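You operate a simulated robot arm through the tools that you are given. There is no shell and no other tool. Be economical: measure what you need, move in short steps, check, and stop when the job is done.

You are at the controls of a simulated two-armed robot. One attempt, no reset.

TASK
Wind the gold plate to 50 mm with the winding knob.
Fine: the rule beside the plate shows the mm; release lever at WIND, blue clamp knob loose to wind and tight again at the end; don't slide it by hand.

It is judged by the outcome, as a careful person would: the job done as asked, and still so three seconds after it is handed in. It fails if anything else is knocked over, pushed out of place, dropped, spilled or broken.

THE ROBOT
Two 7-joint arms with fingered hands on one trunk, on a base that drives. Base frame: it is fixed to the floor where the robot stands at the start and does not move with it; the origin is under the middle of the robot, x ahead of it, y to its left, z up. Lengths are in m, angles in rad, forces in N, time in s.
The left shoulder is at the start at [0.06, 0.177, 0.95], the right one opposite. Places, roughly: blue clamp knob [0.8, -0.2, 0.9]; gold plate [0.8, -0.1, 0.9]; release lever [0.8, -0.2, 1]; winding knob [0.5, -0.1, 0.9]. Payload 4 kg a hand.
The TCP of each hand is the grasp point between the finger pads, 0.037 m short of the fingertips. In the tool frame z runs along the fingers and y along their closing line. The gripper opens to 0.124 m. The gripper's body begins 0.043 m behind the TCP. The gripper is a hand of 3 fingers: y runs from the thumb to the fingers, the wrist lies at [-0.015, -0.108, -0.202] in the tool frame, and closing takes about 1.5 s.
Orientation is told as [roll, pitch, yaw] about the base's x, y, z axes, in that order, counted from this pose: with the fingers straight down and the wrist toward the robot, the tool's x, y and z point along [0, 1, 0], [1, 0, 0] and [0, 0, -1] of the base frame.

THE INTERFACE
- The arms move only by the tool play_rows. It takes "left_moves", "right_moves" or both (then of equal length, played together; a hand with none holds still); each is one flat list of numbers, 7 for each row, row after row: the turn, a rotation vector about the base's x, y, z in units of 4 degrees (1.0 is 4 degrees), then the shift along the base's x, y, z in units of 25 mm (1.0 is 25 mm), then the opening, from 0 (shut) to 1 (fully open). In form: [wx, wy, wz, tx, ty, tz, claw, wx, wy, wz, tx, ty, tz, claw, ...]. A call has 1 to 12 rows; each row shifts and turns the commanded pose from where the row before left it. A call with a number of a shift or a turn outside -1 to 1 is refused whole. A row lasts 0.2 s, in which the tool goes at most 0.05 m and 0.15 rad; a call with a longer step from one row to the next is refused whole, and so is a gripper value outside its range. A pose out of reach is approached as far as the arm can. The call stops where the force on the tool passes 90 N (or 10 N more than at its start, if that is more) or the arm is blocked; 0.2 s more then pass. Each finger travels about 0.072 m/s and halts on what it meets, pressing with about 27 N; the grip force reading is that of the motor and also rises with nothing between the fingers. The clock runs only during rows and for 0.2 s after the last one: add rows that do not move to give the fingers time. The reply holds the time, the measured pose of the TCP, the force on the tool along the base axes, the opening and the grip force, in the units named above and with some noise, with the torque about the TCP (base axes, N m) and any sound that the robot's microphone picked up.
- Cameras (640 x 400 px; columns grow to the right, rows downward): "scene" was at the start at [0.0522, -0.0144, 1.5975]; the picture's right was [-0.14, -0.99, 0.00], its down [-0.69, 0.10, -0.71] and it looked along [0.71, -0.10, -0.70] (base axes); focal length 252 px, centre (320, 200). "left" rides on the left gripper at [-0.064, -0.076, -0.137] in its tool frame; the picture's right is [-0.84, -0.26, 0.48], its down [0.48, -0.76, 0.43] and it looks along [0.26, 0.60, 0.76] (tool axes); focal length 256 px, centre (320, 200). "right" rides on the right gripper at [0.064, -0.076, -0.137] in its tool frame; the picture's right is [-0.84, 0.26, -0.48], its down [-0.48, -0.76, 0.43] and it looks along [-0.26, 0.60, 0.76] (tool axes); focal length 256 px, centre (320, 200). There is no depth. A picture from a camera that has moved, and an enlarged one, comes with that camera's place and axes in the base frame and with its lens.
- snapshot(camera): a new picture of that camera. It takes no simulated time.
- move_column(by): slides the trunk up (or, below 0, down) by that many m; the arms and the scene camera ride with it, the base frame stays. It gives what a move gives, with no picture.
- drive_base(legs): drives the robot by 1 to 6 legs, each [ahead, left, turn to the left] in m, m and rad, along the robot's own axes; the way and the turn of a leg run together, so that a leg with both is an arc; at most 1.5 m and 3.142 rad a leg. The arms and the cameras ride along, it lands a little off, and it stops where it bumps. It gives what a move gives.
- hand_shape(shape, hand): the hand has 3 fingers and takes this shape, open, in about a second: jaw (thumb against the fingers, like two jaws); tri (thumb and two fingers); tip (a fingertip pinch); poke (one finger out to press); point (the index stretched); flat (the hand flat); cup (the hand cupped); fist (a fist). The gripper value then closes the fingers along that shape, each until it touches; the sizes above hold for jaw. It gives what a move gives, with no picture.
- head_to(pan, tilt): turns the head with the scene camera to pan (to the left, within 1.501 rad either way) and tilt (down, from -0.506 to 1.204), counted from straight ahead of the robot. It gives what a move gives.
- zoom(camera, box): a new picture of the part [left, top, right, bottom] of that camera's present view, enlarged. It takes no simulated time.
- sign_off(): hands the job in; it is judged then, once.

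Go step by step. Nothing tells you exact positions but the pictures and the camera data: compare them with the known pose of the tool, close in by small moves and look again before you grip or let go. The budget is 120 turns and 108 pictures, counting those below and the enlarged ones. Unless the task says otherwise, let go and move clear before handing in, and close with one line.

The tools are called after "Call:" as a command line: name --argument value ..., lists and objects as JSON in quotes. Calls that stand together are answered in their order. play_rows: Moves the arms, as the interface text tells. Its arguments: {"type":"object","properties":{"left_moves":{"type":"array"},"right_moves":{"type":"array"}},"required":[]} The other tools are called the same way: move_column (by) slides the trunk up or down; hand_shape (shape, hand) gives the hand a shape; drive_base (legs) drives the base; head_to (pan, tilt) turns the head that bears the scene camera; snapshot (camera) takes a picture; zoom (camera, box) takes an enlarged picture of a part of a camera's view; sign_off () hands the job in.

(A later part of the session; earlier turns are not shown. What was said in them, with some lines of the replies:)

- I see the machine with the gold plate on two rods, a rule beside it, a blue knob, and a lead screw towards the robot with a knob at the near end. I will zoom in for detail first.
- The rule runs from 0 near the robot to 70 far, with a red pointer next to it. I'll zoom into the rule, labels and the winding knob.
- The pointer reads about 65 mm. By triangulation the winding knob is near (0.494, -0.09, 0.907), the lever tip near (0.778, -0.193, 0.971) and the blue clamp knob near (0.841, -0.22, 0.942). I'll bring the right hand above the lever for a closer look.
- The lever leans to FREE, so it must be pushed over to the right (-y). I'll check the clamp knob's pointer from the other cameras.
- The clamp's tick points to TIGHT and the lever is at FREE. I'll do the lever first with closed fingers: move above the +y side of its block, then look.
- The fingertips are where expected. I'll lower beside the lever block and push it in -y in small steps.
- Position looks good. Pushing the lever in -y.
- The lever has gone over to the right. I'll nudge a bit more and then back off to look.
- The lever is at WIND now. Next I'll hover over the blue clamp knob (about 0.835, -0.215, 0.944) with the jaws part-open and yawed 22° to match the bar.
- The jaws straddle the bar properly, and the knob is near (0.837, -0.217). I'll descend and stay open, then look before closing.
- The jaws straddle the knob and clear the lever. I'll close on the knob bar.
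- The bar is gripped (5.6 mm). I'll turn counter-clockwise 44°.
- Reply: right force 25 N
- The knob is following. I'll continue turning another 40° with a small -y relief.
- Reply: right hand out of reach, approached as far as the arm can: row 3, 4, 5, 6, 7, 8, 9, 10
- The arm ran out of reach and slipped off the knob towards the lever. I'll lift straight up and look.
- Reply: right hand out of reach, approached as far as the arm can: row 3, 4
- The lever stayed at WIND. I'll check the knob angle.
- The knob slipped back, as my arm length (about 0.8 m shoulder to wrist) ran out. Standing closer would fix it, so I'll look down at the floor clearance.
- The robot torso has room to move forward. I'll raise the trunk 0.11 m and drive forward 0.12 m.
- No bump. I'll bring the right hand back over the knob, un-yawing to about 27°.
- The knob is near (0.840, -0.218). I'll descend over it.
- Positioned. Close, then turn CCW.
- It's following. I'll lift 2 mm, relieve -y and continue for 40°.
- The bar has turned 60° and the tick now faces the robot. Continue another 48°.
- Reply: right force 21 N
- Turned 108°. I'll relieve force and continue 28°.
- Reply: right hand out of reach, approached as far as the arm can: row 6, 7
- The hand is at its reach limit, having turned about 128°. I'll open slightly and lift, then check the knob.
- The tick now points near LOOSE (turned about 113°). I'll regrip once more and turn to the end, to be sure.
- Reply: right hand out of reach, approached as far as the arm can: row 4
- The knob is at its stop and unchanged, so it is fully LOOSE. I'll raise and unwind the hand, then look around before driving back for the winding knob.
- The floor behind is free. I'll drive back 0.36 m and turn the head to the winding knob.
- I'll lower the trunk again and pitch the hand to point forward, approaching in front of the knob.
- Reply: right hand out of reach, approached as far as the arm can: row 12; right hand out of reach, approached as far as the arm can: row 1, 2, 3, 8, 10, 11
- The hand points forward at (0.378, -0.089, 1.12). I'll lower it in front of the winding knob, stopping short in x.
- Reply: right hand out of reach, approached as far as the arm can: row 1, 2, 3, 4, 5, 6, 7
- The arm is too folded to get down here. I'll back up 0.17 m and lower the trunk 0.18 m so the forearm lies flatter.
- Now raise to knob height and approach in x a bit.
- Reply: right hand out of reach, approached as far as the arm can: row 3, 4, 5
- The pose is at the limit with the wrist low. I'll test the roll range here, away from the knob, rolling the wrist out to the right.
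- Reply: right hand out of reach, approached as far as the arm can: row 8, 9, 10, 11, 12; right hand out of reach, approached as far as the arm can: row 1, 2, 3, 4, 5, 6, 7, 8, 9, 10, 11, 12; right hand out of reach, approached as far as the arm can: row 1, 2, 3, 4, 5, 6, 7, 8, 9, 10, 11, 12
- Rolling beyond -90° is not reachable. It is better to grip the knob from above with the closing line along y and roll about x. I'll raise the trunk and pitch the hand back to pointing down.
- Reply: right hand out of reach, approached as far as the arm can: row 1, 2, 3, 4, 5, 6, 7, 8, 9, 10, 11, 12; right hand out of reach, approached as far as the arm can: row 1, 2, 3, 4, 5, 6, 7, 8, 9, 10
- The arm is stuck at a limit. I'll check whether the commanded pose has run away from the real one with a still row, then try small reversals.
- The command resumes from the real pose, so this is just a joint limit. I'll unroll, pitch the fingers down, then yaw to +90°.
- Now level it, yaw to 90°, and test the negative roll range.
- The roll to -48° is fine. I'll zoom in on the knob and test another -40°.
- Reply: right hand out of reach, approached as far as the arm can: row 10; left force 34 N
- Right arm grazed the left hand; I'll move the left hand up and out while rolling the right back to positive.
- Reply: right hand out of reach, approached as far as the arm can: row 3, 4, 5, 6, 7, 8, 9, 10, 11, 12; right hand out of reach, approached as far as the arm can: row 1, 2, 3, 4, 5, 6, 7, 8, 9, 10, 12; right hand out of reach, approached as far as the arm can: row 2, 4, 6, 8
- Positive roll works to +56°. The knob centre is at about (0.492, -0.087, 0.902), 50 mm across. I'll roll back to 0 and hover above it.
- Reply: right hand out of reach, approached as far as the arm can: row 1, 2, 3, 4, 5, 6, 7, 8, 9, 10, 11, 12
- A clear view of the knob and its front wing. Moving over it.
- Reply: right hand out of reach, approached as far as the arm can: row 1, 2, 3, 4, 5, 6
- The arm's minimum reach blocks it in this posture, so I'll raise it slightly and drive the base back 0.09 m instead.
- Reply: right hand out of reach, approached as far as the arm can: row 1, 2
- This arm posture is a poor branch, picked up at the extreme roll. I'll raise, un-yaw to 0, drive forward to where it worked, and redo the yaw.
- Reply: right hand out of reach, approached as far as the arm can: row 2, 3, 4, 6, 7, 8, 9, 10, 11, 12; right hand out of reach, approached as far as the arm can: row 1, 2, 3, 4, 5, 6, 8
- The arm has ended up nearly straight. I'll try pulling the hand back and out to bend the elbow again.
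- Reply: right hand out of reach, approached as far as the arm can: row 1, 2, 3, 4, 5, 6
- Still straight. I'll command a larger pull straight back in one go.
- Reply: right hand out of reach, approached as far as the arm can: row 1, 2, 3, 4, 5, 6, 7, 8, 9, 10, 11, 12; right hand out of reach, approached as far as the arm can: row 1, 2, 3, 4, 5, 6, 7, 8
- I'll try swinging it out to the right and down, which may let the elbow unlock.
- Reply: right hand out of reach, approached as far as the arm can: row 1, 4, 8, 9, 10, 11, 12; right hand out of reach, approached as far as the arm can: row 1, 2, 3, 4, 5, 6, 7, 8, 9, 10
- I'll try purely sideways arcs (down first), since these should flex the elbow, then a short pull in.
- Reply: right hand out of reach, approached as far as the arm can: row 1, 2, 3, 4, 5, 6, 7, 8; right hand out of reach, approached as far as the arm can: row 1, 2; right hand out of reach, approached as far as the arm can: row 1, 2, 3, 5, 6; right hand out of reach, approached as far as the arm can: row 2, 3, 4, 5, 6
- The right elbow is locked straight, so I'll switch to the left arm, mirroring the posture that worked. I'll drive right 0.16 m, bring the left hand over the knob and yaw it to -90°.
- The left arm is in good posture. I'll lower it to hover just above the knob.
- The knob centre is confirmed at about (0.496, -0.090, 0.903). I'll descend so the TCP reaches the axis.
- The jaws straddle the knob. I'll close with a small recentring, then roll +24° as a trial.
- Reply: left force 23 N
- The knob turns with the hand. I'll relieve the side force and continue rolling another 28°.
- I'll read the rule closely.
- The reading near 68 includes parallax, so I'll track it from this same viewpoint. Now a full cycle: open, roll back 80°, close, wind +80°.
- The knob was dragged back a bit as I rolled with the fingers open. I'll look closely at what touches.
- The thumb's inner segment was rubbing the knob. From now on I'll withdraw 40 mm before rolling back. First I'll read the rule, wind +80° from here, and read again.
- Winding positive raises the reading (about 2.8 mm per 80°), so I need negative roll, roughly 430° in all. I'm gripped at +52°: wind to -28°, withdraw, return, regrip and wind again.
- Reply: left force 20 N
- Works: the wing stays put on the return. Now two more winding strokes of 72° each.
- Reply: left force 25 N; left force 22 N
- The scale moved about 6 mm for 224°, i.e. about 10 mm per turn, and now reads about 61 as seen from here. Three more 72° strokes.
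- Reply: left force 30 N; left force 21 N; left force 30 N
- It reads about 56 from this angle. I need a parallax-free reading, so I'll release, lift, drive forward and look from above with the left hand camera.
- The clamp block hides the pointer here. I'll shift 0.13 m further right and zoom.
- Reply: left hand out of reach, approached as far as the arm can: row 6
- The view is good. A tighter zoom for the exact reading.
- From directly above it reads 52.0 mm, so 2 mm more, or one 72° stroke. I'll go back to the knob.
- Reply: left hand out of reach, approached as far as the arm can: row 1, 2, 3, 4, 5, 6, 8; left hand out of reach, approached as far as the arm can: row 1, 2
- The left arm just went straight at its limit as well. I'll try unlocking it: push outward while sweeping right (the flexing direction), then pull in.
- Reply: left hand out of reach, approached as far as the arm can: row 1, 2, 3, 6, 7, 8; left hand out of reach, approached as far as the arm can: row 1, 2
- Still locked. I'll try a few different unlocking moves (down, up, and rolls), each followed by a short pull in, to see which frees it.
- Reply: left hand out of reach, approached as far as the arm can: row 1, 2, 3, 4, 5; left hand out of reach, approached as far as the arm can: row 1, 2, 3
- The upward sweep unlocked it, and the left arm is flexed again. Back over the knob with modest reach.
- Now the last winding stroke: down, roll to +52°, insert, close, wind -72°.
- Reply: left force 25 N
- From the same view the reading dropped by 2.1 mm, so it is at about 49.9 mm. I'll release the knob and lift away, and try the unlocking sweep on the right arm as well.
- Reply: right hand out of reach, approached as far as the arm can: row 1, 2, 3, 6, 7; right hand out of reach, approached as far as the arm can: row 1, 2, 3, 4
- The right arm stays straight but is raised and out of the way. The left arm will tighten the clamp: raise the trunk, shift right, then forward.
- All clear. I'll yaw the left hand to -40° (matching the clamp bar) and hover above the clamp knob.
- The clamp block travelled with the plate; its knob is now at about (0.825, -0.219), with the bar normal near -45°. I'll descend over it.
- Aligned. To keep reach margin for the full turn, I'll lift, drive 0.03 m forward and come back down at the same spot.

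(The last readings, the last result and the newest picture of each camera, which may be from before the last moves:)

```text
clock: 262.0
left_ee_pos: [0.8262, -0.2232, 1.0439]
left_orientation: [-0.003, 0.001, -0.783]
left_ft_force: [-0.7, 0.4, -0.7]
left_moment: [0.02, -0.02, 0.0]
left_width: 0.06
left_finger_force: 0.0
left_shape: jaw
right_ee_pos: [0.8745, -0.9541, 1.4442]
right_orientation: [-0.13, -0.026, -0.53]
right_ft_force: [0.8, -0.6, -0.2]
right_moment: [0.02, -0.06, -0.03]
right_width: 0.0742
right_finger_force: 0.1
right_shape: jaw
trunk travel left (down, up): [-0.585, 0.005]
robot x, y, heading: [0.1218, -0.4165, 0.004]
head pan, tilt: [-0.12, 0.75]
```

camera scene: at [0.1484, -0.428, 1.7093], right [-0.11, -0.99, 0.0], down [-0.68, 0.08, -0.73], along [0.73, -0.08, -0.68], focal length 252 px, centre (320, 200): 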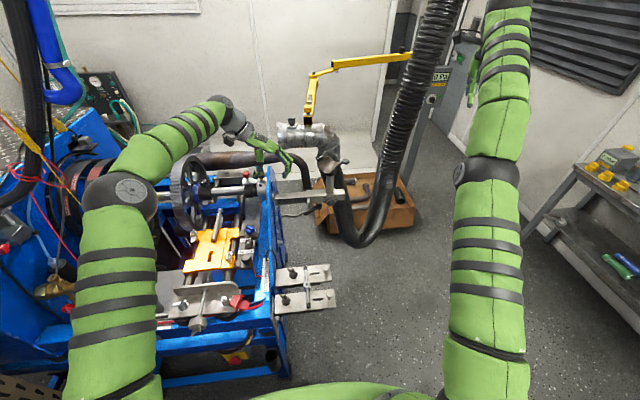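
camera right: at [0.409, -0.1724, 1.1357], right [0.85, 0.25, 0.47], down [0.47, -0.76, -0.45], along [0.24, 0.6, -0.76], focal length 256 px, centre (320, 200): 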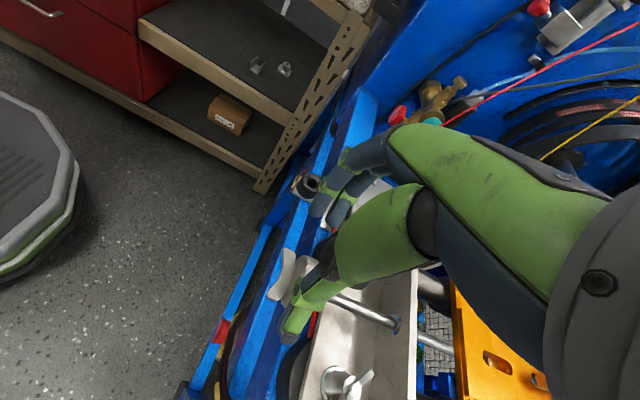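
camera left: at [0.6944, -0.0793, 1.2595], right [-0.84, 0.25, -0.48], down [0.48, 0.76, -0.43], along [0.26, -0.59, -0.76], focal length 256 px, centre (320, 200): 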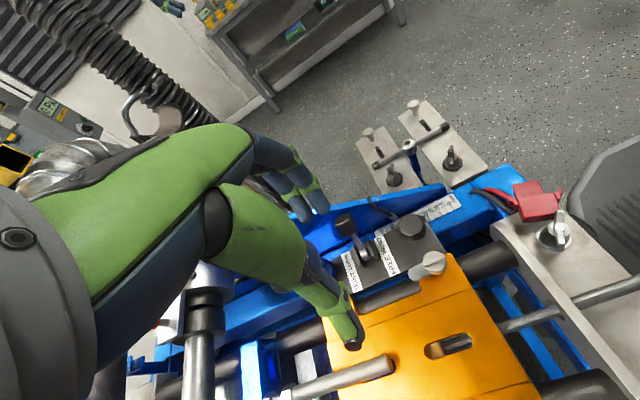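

Back above the knob. Descend, close, and start turning clockwise.

Call:
play_rows --left_moves '[0, 0, 0, -0.08, 0.1, -0.95, 0.48, 0, 0, 0, 0, 0, -0.95, 0.48, 0, 0, 0, 0, 0, -0.95, 0.48, 0, 0, 0, 0, 0, 0, 0, 0, 0, 0, 0, 0, 0, 0, 0, 0, 0, 0, 0, 0, 0, 0, 0, 0, 0, 0, 0, 0]'

Call:
play_rows --left_moves '[0, 0, -1, 0, 0, 0, 0, 0, 0, -1, 0, 0, 0, 0, 0, 0, -1, 0, 0, 0, 0, 0, 0, -1, 0, 0, 0, 0, 0, 0, -1, 0, 0, 0, 0, 0, 0, -1, 0, 0, 0, 0]'

```text
clock: 263.6
left_ee_pos: [0.8254, -0.2209, 0.973]
left_orientation: [-0.001, -0.001, -0.784]
left_ft_force: [0.1, -0.1, 0.8]
left_moment: [-0.02, 0.01, 0.03]
left_width: 0.0053
left_finger_force: 27.2
left_shape: jaw
right_ee_pos: [0.8756, -0.9545, 1.4454]
right_orientation: [-0.128, -0.026, -0.53]
right_ft_force: [-0.4, 0.8, 0.6]
right_moment: [0.02, 0.02, 0.01]
right_width: 0.0739
right_finger_force: 0.0
right_shape: jaw
trunk travel left (down, up): [-0.585, 0.005]
robot x, y, heading: [0.123, -0.4133, 0.003]
head pan, tilt: [-0.12, 0.75]
```

```text
clock: 265.0
left_ee_pos: [0.826, -0.2171, 0.9716]
left_orientation: [0.0, 0.001, -1.203]
left_ft_force: [4.9, 6.8, 9.2]
left_moment: [0.21, -0.15, 0.12]
left_width: 0.0053
left_finger_force: 26.8
left_shape: jaw
right_ee_pos: [0.8759, -0.9535, 1.4457]
right_orientation: [-0.127, -0.028, -0.529]
right_ft_force: [0.1, -0.1, -0.2]
right_moment: [-0.02, 0.03, 0.0]
right_width: 0.0741
right_finger_force: 0.1
right_shape: jaw
trunk travel left (down, up): [-0.585, 0.005]
robot x, y, heading: [0.1172, -0.4153, 0.003]
head pan, tilt: [-0.12, 0.75]
```

The bar is firmly held (5.3 mm) and turning. I'll continue another 72°.

Call:
play_rows --left_moves '[0, 0, -1, 0, 0.03, 0.03, 0, 0, 0, -1, 0, 0.03, 0.03, 0, 0, 0, -1, 0, 0, 0, 0, 0, 0, -1, 0, 0, 0, 0, 0, 0, -1, 0, 0, 0, 0, 0, 0, -1, 0, 0, 0, 0, 0, 0, -1, 0, 0, 0, 0, 0, 0, -1, 0, 0, 0, 0, 0, 0, -1, 0, 0, 0, 0, 0, 0, -1, 0, 0, 0, 0]'

Call:
play_rows --left_moves '[0, 0, -1, 0, 0, 0, 0, 0, 0, -1, 0, 0, 0, 0, 0, 0, -1, 0, 0, 0, 0, 0, 0, -1, 0, 0, 0, 0, 0, 0, -1, 0, 0, 0, 0, 0, 0, -1, 0, 0, 0, 0, 0, 0, -1, 0, 0, 0, 0, 0, 0, -1, 0, 0, 0, 0]'

```text
clock: 267.2
left_ee_pos: [0.8266, -0.2154, 0.9734]
left_orientation: [-0.003, 0.0, -1.901]
left_ft_force: [21.1, 11.6, 2.4]
left_moment: [0.41, -0.68, 0.24]
left_width: 0.0072
left_finger_force: 27.0
left_shape: jaw
right_ee_pos: [0.876, -0.9521, 1.4452]
right_orientation: [-0.13, -0.026, -0.528]
right_ft_force: [-0.5, -0.3, -0.8]
right_moment: [-0.03, 0.01, 0.0]
right_width: 0.074
right_finger_force: 0.1
right_shape: jaw
trunk travel left (down, up): [-0.585, 0.005]
robot x, y, heading: [0.1218, -0.4141, 0.003]
head pan, tilt: [-0.12, 0.75]
```

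```text
clock: 269.0
left_ee_pos: [0.8246, -0.2159, 0.9724]
left_orientation: [-0.003, -0.001, -2.462]
left_ft_force: [7.2, 7.3, 5.9]
left_moment: [0.23, -0.17, 0.12]
left_width: 0.0058
left_finger_force: 27.0
left_shape: jaw
right_ee_pos: [0.8761, -0.9536, 1.4454]
right_orientation: [-0.132, -0.026, -0.529]
right_ft_force: [-0.5, -0.3, 0.2]
right_moment: [0.03, -0.02, -0.04]
right_width: 0.074
right_finger_force: 0.0
right_shape: jaw
trunk travel left (down, up): [-0.585, 0.005]
robot x, y, heading: [0.1216, -0.4153, 0.008]
head pan, tilt: [-0.12, 0.75]
```

Turned 96° so far with no reach trouble. 16° more, then look before releasing.

Call:
play_rows --left_moves '[0, 0, -1, 0, 0, 0, 0, 0, 0, -1, 0, 0, 0, 0, 0, 0, -1, 0, 0, 0, 0, 0, 0, -1, 0, 0, 0, 0]'

Call:
zoom --camera "scene" --box '[190, 210, 270, 270]'

```text
clock: 270.0
left_ee_pos: [0.8264, -0.2202, 0.9756]
left_orientation: [0.002, 0.002, -2.74]
left_ft_force: [22.9, -4.8, 14.9]
left_moment: [-0.4, 0.88, 1.0]
left_width: 0.0025
left_finger_force: 27.2
left_shape: jaw
right_ee_pos: [0.8758, -0.9559, 1.4448]
right_orientation: [-0.129, -0.026, -0.53]
right_ft_force: [1.1, -0.1, 0.0]
right_moment: [-0.01, 0.0, 0.02]
right_width: 0.0744
right_finger_force: 0.1
right_shape: jaw
trunk travel left (down, up): [-0.585, 0.005]
robot x, y, heading: [0.1219, -0.4139, 0.002]
head pan, tilt: [-0.12, 0.75]
```

```text
6.67 times, centred on (230, 240) of scene
camera zoom: at [0.1778, -0.4292, 1.7096], right [-0.12, -0.99, 0.0], down [-0.68, 0.08, -0.73], along [0.73, -0.08, -0.68], focal length 1678 px, centre (920, -67)
```

zoom: 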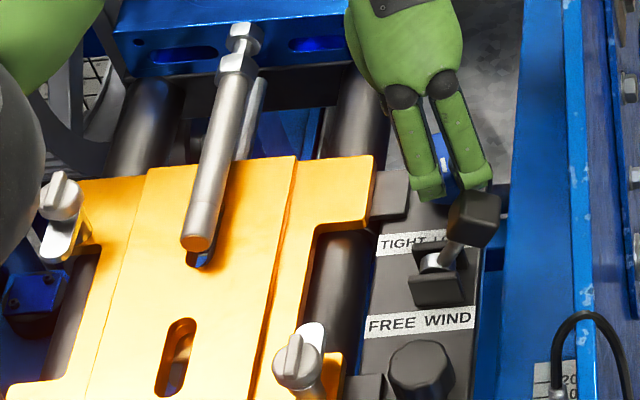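

The torque jumped to 1 N·m at the end, so the clamp has hit its tight stop. I'll open slightly, lift off and check.

Call:
play_rows --left_moves '[0, 0, 0, 0, 0, 0, 0.3, 0, 0, 0, 0, 0, 0, 0.3, 0, 0, 0, 0, 0, 0.6, 0.3, 0, 0, 0, 0, 0, 0.9, 0.3, 0, 0, 1, 0, 0, 0.9, 0.3, 0, 0, 1, 0, 0, 0.9, 0.3, 0, 0, 1, 0, 0, 0.9, 0.3, 0, 0, 1, 0, 0, 0.9, 0.3, 0, 0, 1, 0, 0, 0.9, 0.3, 0, 0, 1, 0, 0, 0.9, 0.3]'

Call:
zoom --camera "scene" --box '[220, 220, 280, 275]'

```text
clock: 272.2
left_ee_pos: [0.8245, -0.217, 1.1432]
left_orientation: [-0.001, 0.0, -2.321]
left_ft_force: [-0.2, -0.4, -1.1]
left_moment: [-0.02, 0.0, -0.03]
left_width: 0.037
left_finger_force: 0.1
left_shape: jaw
right_ee_pos: [0.8749, -0.9547, 1.4478]
right_orientation: [-0.129, -0.028, -0.527]
right_ft_force: [-0.8, -0.5, 0.0]
right_moment: [0.0, -0.02, 0.02]
right_width: 0.0742
right_finger_force: 0.0
right_shape: jaw
trunk travel left (down, up): [-0.585, 0.005]
robot x, y, heading: [0.1233, -0.4159, 0.006]
head pan, tilt: [-0.12, 0.75]
```

```text
7.27 times, centred on (250, 248) of scene
camera zoom: at [0.1758, -0.4277, 1.7094], right [-0.11, -0.99, 0.0], down [-0.68, 0.08, -0.73], along [0.73, -0.08, -0.68], focal length 1831 px, centre (829, -146)
```

zoom: 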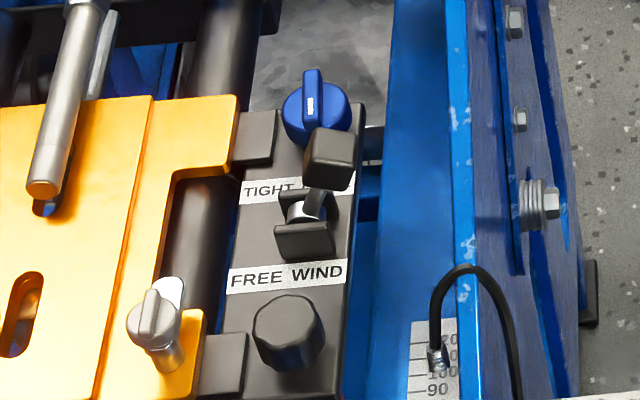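

The bar slipped between the two fingers partway: the tick is only at about 183° and needs to reach about 117°. I'll regrip at yaw -87°, better centred, and turn in shorter steps.

Call:
play_rows --left_moves '[0, 0, 0.96, 0.012, 0, 0, 0.48, 0, 0, 0.96, 0.012, 0, 0, 0.48, 0, 0, 0.96, 0.012, 0, 0, 0.48, 0, 0, 0.96, 0.012, 0, 0, 0.48, 0, 0, 0.96, 0.012, 0, 0, 0.48, 0, 0, 0.96, 0.012, 0, 0, 0.48, 0, 0, 0.96, 0.012, 0, 0, 0.48, 0, 0, 0.96, 0.012, 0, 0, 0.48, 0, 0, 0.96, 0.012, 0, 0, 0.48, 0, 0, 0.96, 0.012, 0, 0, 0.48, 0, 0, 0.96, 0.012, 0, 0, 0.48, 0, 0, 0.96, 0.012, 0, 0, 0.48]'

Call:
play_rows --left_moves '[0, 0, 0, 0, 0, -0.98, 0.48, 0, 0, 0, 0, 0, -0.98, 0.48, 0, 0, 0, 0, 0, -0.98, 0.48, 0, 0, 0, 0, 0, -0.98, 0.48, 0, 0, 0, 0, 0, -0.98, 0.48, 0, 0, 0, 0, 0, -0.98, 0.48, 0, 0, 0, 0, 0, -0.98, 0.48]'

Call:
play_rows --left_moves '[0, 0, 0, 0, 0, 0, 0, 0, 0, 0, 0, 0, 0, 0, 0, 0, 0, 0, 0, 0, 0, 0, 0, 0, 0, 0, 0, 0, 0, 0, 0, 0, 0, 0, 0]'

```text
clock: 274.8
left_ee_pos: [0.8273, -0.2172, 1.1458]
left_orientation: [-0.002, -0.001, -1.515]
left_ft_force: [-0.5, -0.4, -0.6]
left_moment: [-0.01, -0.02, -0.02]
left_width: 0.0595
left_finger_force: 0.0
left_shape: jaw
right_ee_pos: [0.8755, -0.9536, 1.4449]
right_orientation: [-0.129, -0.027, -0.529]
right_ft_force: [0.3, 0.0, 0.2]
right_moment: [0.02, 0.01, -0.01]
right_width: 0.0741
right_finger_force: 0.0
right_shape: jaw
trunk travel left (down, up): [-0.585, 0.005]
robot x, y, heading: [0.1225, -0.4158, 0.007]
head pan, tilt: [-0.12, 0.75]
```

```text
clock: 276.4
left_ee_pos: [0.8281, -0.2176, 0.9732]
left_orientation: [-0.002, 0.0, -1.515]
left_ft_force: [0.0, 0.6, 1.7]
left_moment: [0.02, 0.01, -0.01]
left_width: 0.0592
left_finger_force: 0.0
left_shape: jaw
right_ee_pos: [0.8757, -0.9531, 1.4439]
right_orientation: [-0.129, -0.025, -0.529]
right_ft_force: [-0.6, 0.2, 0.8]
right_moment: [0.01, -0.01, -0.03]
right_width: 0.0741
right_finger_force: 0.0
right_shape: jaw
trunk travel left (down, up): [-0.585, 0.005]
robot x, y, heading: [0.118, -0.4147, 0.001]
head pan, tilt: [-0.12, 0.75]
```

```text
clock: 277.6
left_ee_pos: [0.8277, -0.2176, 0.9741]
left_orientation: [-0.001, 0.0, -1.518]
left_ft_force: [-1.2, -1.2, 3.1]
left_moment: [-0.02, 0.03, 0.02]
left_width: 0.0054
left_finger_force: 27.1
left_shape: jaw
right_ee_pos: [0.8745, -0.954, 1.4448]
right_orientation: [-0.13, -0.025, -0.53]
right_ft_force: [-0.2, -0.4, 0.2]
right_moment: [0.02, -0.04, 0.02]
right_width: 0.0741
right_finger_force: 0.0
right_shape: jaw
trunk travel left (down, up): [-0.585, 0.005]
robot x, y, heading: [0.1196, -0.4145, 0.007]
head pan, tilt: [-0.12, 0.75]
```

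Gripped cleanly at 5.4 mm with almost no side force. Turn 24°, check, then 24° more.

Call:
play_rows --left_moves '[0, 0, -1, 0, 0, 0, 0, 0, 0, -1, 0, 0, 0, 0, 0, 0, -1, 0, 0, 0, 0, 0, 0, -1, 0, 0, 0, 0, 0, 0, -1, 0, 0, 0, 0, 0, 0, -1, 0, 0, 0, 0]'

Call:
play_rows --left_moves '[0, 0, 0, 0, 0, 0, 0.2, 0, 0, 0, 0, 0, 0, 0, 0, 0, 0, 0, 0, 0, 0, 0, 0, 0, 0, 0, 0, 0]'

Call:
play_rows --left_moves '[0, 0, -1, 0, 0, 0, 0, 0, 0, -1, 0, 0, 0, 0, 0, 0, -1, 0, 0, 0, 0, 0, 0, -1, 0, 0, 0, 0, 0, 0, -1, 0, 0, 0, 0, 0, 0, -1, 0, 0, 0, 0]'

Call:
zoom --camera "scene" --box '[220, 220, 280, 275]'

```text
clock: 279.0
left_ee_pos: [0.8285, -0.2165, 0.9738]
left_orientation: [-0.003, -0.001, -1.936]
left_ft_force: [7.2, 5.8, 5.0]
left_moment: [0.16, -0.16, 0.1]
left_width: 0.0052
left_finger_force: 27.3
left_shape: jaw
right_ee_pos: [0.8757, -0.9532, 1.4447]
right_orientation: [-0.127, -0.026, -0.53]
right_ft_force: [0.4, -0.2, -0.5]
right_moment: [0.01, -0.01, 0.01]
right_width: 0.0741
right_finger_force: 0.1
right_shape: jaw
trunk travel left (down, up): [-0.585, 0.005]
robot x, y, heading: [0.1219, -0.4142, 0.004]
head pan, tilt: [-0.12, 0.75]
```

```text
clock: 280.0
left_ee_pos: [0.8278, -0.2168, 0.9754]
left_orientation: [-0.001, 0.0, -1.934]
left_ft_force: [1.5, 3.9, 5.8]
left_moment: [0.12, -0.01, 0.05]
left_width: 0.0063
left_finger_force: 27.2
left_shape: jaw
right_ee_pos: [0.8746, -0.954, 1.4457]
right_orientation: [-0.129, -0.028, -0.528]
right_ft_force: [0.6, 0.7, -0.3]
right_moment: [0.0, 0.02, 0.0]
right_width: 0.0743
right_finger_force: 0.0
right_shape: jaw
trunk travel left (down, up): [-0.585, 0.005]
robot x, y, heading: [0.1258, -0.4154, 0.003]
head pan, tilt: [-0.12, 0.75]
```

```text
clock: 281.4
left_ee_pos: [0.8273, -0.2162, 0.9744]
left_orientation: [-0.001, 0.001, -2.354]
left_ft_force: [6.9, 7.5, 9.8]
left_moment: [0.26, -0.2, 0.14]
left_width: 0.0068
left_finger_force: 26.7
left_shape: jaw
right_ee_pos: [0.8746, -0.9539, 1.4461]
right_orientation: [-0.129, -0.028, -0.53]
right_ft_force: [-0.7, 0.0, -0.5]
right_moment: [0.0, 0.02, -0.01]
right_width: 0.0742
right_finger_force: 0.0
right_shape: jaw
trunk travel left (down, up): [-0.585, 0.005]
robot x, y, heading: [0.123, -0.4188, 0.006]
head pan, tilt: [-0.12, 0.75]
```

```text
7.27 times, centred on (250, 248) of scene
camera zoom: at [0.1762, -0.4274, 1.7095], right [-0.11, -0.99, 0.0], down [-0.68, 0.08, -0.73], along [0.73, -0.08, -0.68], focal length 1831 px, centre (829, -146)
```

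zoom: 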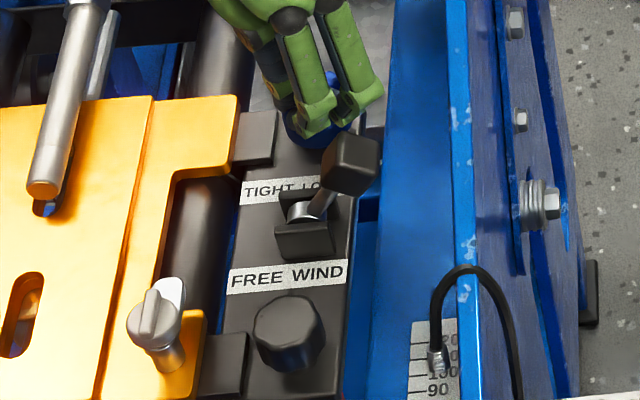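

It's holding. Realign the grip once and turn the last 20° up to the stop.

Call:
play_rows --left_moves '[0, 0, 0, 0, 0, 0, 0.2, 0, 0, 0, 0, 0, 0, 0, 0, 0, 0, 0, 0, 0, 0, 0, 0, 0, 0, 0, 0, 0]'

Call:
play_rows --left_moves '[0, 0, -1, 0, 0, 0, 0, 0, 0, -1, 0, 0, 0, 0, 0, 0, -1, 0, 0, 0, 0]'

Call:
play_rows --left_moves '[0, 0, -0.7, 0, 0, 0, 0, 0, 0, -0.7, 0, 0, 0, 0]'

```text
clock: 282.4
left_ee_pos: [0.8271, -0.2162, 0.9746]
left_orientation: [-0.003, -0.001, -2.354]
left_ft_force: [-0.2, -0.2, 3.0]
left_moment: [0.0, 0.04, 0.01]
left_width: 0.0064
left_finger_force: 26.7
left_shape: jaw
right_ee_pos: [0.8753, -0.9545, 1.4448]
right_orientation: [-0.13, -0.027, -0.529]
right_ft_force: [-0.2, 0.5, -0.1]
right_moment: [-0.01, 0.02, 0.0]
right_width: 0.0739
right_finger_force: 0.1
right_shape: jaw
trunk travel left (down, up): [-0.585, 0.005]
robot x, y, heading: [0.1244, -0.4178, 0.002]
head pan, tilt: [-0.12, 0.75]
```

```text
clock: 283.2
left_ee_pos: [0.828, -0.2162, 0.9727]
left_orientation: [-0.002, 0.003, -2.564]
left_ft_force: [3.2, 1.8, 4.4]
left_moment: [0.08, -0.07, 0.04]
left_width: 0.006
left_finger_force: 26.8
left_shape: jaw
right_ee_pos: [0.8741, -0.954, 1.4453]
right_orientation: [-0.129, -0.027, -0.529]
right_ft_force: [0.0, -0.2, 0.3]
right_moment: [-0.01, 0.01, 0.01]
right_width: 0.0742
right_finger_force: 0.0
right_shape: jaw
trunk travel left (down, up): [-0.585, 0.005]
robot x, y, heading: [0.1264, -0.4129, 0.004]
head pan, tilt: [-0.12, 0.75]
```

```text
clock: 283.8
left_ee_pos: [0.8283, -0.2145, 0.9736]
left_orientation: [-0.003, 0.0, -2.661]
left_ft_force: [3.6, 3.6, 4.6]
left_moment: [0.15, -0.08, 0.08]
left_width: 0.0063
left_finger_force: 26.7
left_shape: jaw
right_ee_pos: [0.8749, -0.9549, 1.4459]
right_orientation: [-0.129, -0.027, -0.529]
right_ft_force: [-0.1, 0.5, 0.2]
right_moment: [-0.03, 0.01, 0.03]
right_width: 0.0739
right_finger_force: 0.1
right_shape: jaw
trunk travel left (down, up): [-0.585, 0.005]
robot x, y, heading: [0.123, -0.4136, 0.009]
head pan, tilt: [-0.12, 0.75]
```

The torque is still low. A little further until it meets the stop.

Call:
play_rows --left_moves '[0, 0, -0.7, 0, 0, 0, 0, 0, 0, -0.7, 0, 0, 0, 0]'

```text
clock: 284.4
left_ee_pos: [0.827, -0.2155, 0.9747]
left_orientation: [-0.001, 0.0, -2.759]
left_ft_force: [4.7, 5.9, 5.1]
left_moment: [0.21, -0.13, 0.09]
left_width: 0.0062
left_finger_force: 27.1
left_shape: jaw
right_ee_pos: [0.8752, -0.9528, 1.4443]
right_orientation: [-0.13, -0.026, -0.529]
right_ft_force: [0.6, 0.7, 0.1]
right_moment: [-0.01, 0.0, 0.0]
right_width: 0.0739
right_finger_force: 0.1
right_shape: jaw
trunk travel left (down, up): [-0.585, 0.005]
robot x, y, heading: [0.1242, -0.4188, 0.007]
head pan, tilt: [-0.12, 0.75]
```

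Call:
play_rows --left_moves '[0, 0, -0.7, 0, 0, 0, 0, 0, 0, -0.7, 0, 0, 0, 0]'

Call:
zoom --camera "left" --box '[220, 130, 460, 330]'

```text
clock: 285.0
left_ee_pos: [0.828, -0.2162, 0.9722]
left_orientation: [-0.002, 0.002, -2.855]
left_ft_force: [5.6, 7.0, 7.0]
left_moment: [0.28, -0.14, 0.08]
left_width: 0.0063
left_finger_force: 27.4
left_shape: jaw
right_ee_pos: [0.8755, -0.9539, 1.4464]
right_orientation: [-0.13, -0.026, -0.528]
right_ft_force: [0.3, 0.1, 0.2]
right_moment: [0.0, 0.01, -0.02]
right_width: 0.0741
right_finger_force: 0.1
right_shape: jaw
trunk travel left (down, up): [-0.585, 0.005]
robot x, y, heading: [0.1235, -0.414, 0.005]
head pan, tilt: [-0.12, 0.75]
```

```text
2.00 times, centred on (340, 230) of left
camera zoom: at [0.8828, -0.1338, 1.1101], right [0.01, 0.88, -0.48], down [0.87, -0.25, -0.44], along [-0.5, -0.41, -0.76], focal length 512 px, centre (280, 140)
```

zoom: 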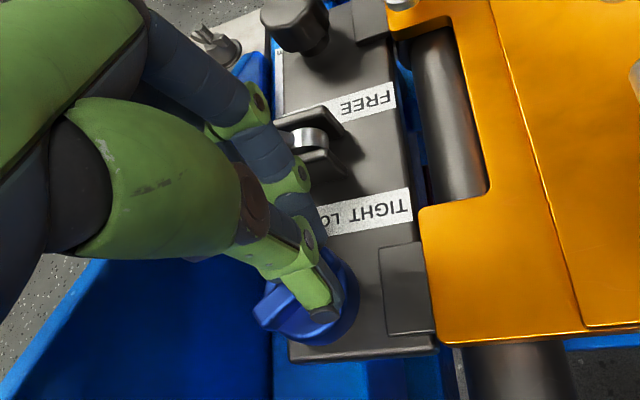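

The bar is now aligned with the hand at about 106°, i.e. fully at TIGHT. I'll release, lift off and check.

Call:
play_rows --left_moves '[0, 0, 0, 0, 0, 0, 0.3, 0, 0, 0, 0, 0, 0, 0.3, 0, 0, 0, 0, 0, 0.6, 0.3, 0, 0, 0, 0, 0, 0.9, 0.3, 0, 0, 0, 0, 0, 0.9, 0.3, 0, 0, 0.5, 0, 0, 0.9, 0.3, 0, 0, 1, 0, 0, 0.9, 0.3, 0, 0, 1, 0, 0, 0.9, 0.3, 0, 0, 1, 0, 0, 0.9, 0.3, 0, 0, 1, 0, 0, 0.9, 0.3]'

Call:
zoom --camera "scene" --box '[215, 220, 285, 285]'

```text
clock: 287.2
left_ee_pos: [0.8268, -0.2159, 1.1472]
left_orientation: [-0.001, 0.0, -2.541]
left_ft_force: [-1.2, -0.2, -0.2]
left_moment: [-0.03, -0.01, 0.0]
left_width: 0.0368
left_finger_force: 0.2
left_shape: jaw
right_ee_pos: [0.8743, -0.9529, 1.446]
right_orientation: [-0.128, -0.028, -0.529]
right_ft_force: [0.3, 0.6, -0.4]
right_moment: [0.02, 0.0, -0.01]
right_width: 0.074
right_finger_force: 0.1
right_shape: jaw
trunk travel left (down, up): [-0.585, 0.005]
robot x, y, heading: [0.125, -0.4169, 0.01]
head pan, tilt: [-0.12, 0.75]
```

```text
6.15 times, centred on (250, 252) of scene
camera zoom: at [0.1759, -0.4278, 1.7094], right [-0.11, -0.99, 0.0], down [-0.68, 0.08, -0.73], along [0.73, -0.08, -0.68], focal length 1549 px, centre (751, -123)
```

zoom: 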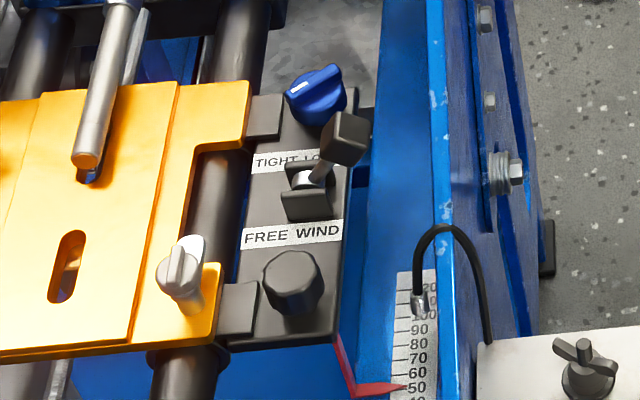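

The clamp tick points to TIGHT again (about 119°, as at the start) and the lever is at WIND. I'll use the last picture for a straight-down reading of the rule.

Call:
play_rows --left_moves '[0, 0, 1, 0, 0, 0.3, 0.3, 0, 0, 1, 0, 0, 0.3, 0.3, 0, 0, 1, 0, 0, 0, 0.3, 0, 0, 1, -0.3, -0.26, 0, 0.3, 0, 0, 1, -0.3, -0.26, 0, 0.3, 0, 0, 1, -0.3, -0.26, 0, 0.3, 0, 0, 1, -0.3, -0.26, 0, 0.3, 0, 0, 1, -0.3, -0.26, 0, 0.3, 0, 0, 1, -0.3, -0.26, 0, 0.3, 0, 0, 1, -0.3, -0.26, 0, 0.3, 0, 0, 1, -0.3, -0.26, 0, 0.3, 0, 0, 1, -0.3, -0.26, 0, 0.3]'

Call:
play_rows --left_moves '[0, 0, 1, -0.3, -0.26, -0.5, 0.3, 0, 0, 0.95, -0.2, 0, -0.5, 0.3]'

```text
clock: 289.8
left_ee_pos: [0.7586, -0.2723, 1.1628]
left_orientation: [-0.002, -0.001, -1.703]
left_ft_force: [-0.2, 0.5, -0.1]
left_moment: [0.0, 0.01, -0.02]
left_width: 0.0371
left_finger_force: 0.1
left_shape: jaw
right_ee_pos: [0.8741, -0.9534, 1.4452]
right_orientation: [-0.129, -0.03, -0.529]
right_ft_force: [0.1, -0.3, 0.5]
right_moment: [0.02, 0.02, -0.03]
right_width: 0.074
right_finger_force: 0.0
right_shape: jaw
trunk travel left (down, up): [-0.585, 0.005]
robot x, y, heading: [0.125, -0.4173, 0.003]
head pan, tilt: [-0.12, 0.75]
```

```text
clock: 290.4
left_ee_pos: [0.7474, -0.2799, 1.1373]
left_orientation: [-0.001, -0.001, -1.568]
left_ft_force: [-0.5, 0.5, 0.1]
left_moment: [-0.01, 0.01, -0.04]
left_width: 0.0369
left_finger_force: 0.0
left_shape: jaw
right_ee_pos: [0.8756, -0.9548, 1.4457]
right_orientation: [-0.129, -0.026, -0.529]
right_ft_force: [0.7, -0.1, 0.8]
right_moment: [0.02, 0.0, 0.0]
right_width: 0.0742
right_finger_force: 0.1
right_shape: jaw
trunk travel left (down, up): [-0.585, 0.005]
robot x, y, heading: [0.1209, -0.4153, 0.009]
head pan, tilt: [-0.12, 0.75]
```

Call:
play_rows --left_moves '[0, 0, 0, -0.1, -0.05, -0.65, 0.3]'

Call:
zoom --camera "left" --box '[425, 268, 489, 308]'

```text
clock: 290.8
left_ee_pos: [0.745, -0.2802, 1.1223]
left_orientation: [-0.001, 0.0, -1.566]
left_ft_force: [-0.8, -0.9, 0.1]
left_moment: [0.01, 0.01, -0.02]
left_width: 0.037
left_finger_force: 0.1
left_shape: jaw
right_ee_pos: [0.8763, -0.9536, 1.4452]
right_orientation: [-0.128, -0.026, -0.527]
right_ft_force: [-0.1, 0.9, 0.3]
right_moment: [-0.01, -0.01, -0.02]
right_width: 0.074
right_finger_force: 0.1
right_shape: jaw
trunk travel left (down, up): [-0.585, 0.005]
robot x, y, heading: [0.1241, -0.4123, 0.005]
head pan, tilt: [-0.12, 0.75]
```

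```text
10.00 times, centred on (457, 288) of left
camera zoom: at [0.6819, -0.2049, 1.258], right [-0.84, 0.25, -0.48], down [0.48, 0.76, -0.44], along [0.26, -0.6, -0.76], focal length 2560 px, centre (-1050, -680)
```

zoom: 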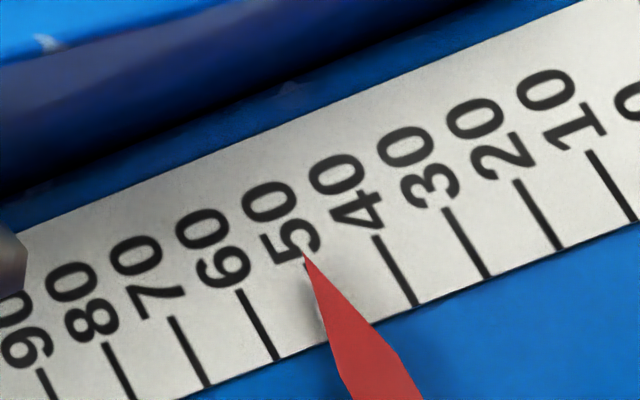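

The pointer's centreline lies on the 50 mm tick, the clamp is tight and the lever is at WIND. I'll raise the hand clear and hand it in.

Call:
play_rows --left_moves '[0, 0, 0, -0.3, 0, 0.8, 0.3, 0, 0, 0, -0.3, 0, 0.8, 0.3, 0, 0, 0, -0.3, 0, 0.8, 0.3]'

Call:
sign_off

```text
clock: 291.6
left_ee_pos: [0.7231, -0.2836, 1.1831]
left_orientation: [-0.004, 0.0, -1.567]
left_ft_force: [0.2, 0.6, -0.5]
left_moment: [-0.02, 0.02, -0.02]
left_width: 0.0369
left_finger_force: 0.0
left_shape: jaw
right_ee_pos: [0.8751, -0.9541, 1.4448]
right_orientation: [-0.13, -0.029, -0.528]
right_ft_force: [-0.4, 0.4, 0.7]
right_moment: [-0.01, -0.01, 0.0]
right_width: 0.0742
right_finger_force: 0.0
right_shape: jaw
trunk travel left (down, up): [-0.585, 0.005]
robot x, y, heading: [0.1205, -0.415, 0.004]
head pan, tilt: [-0.12, 0.75]
```

```text
The job is handed in.
```

The gold plate was wound with the knob to about 50 mm on the rule (read at 49–50 mm from straight above); the lever is at WIND and the blue clamp is tight again.
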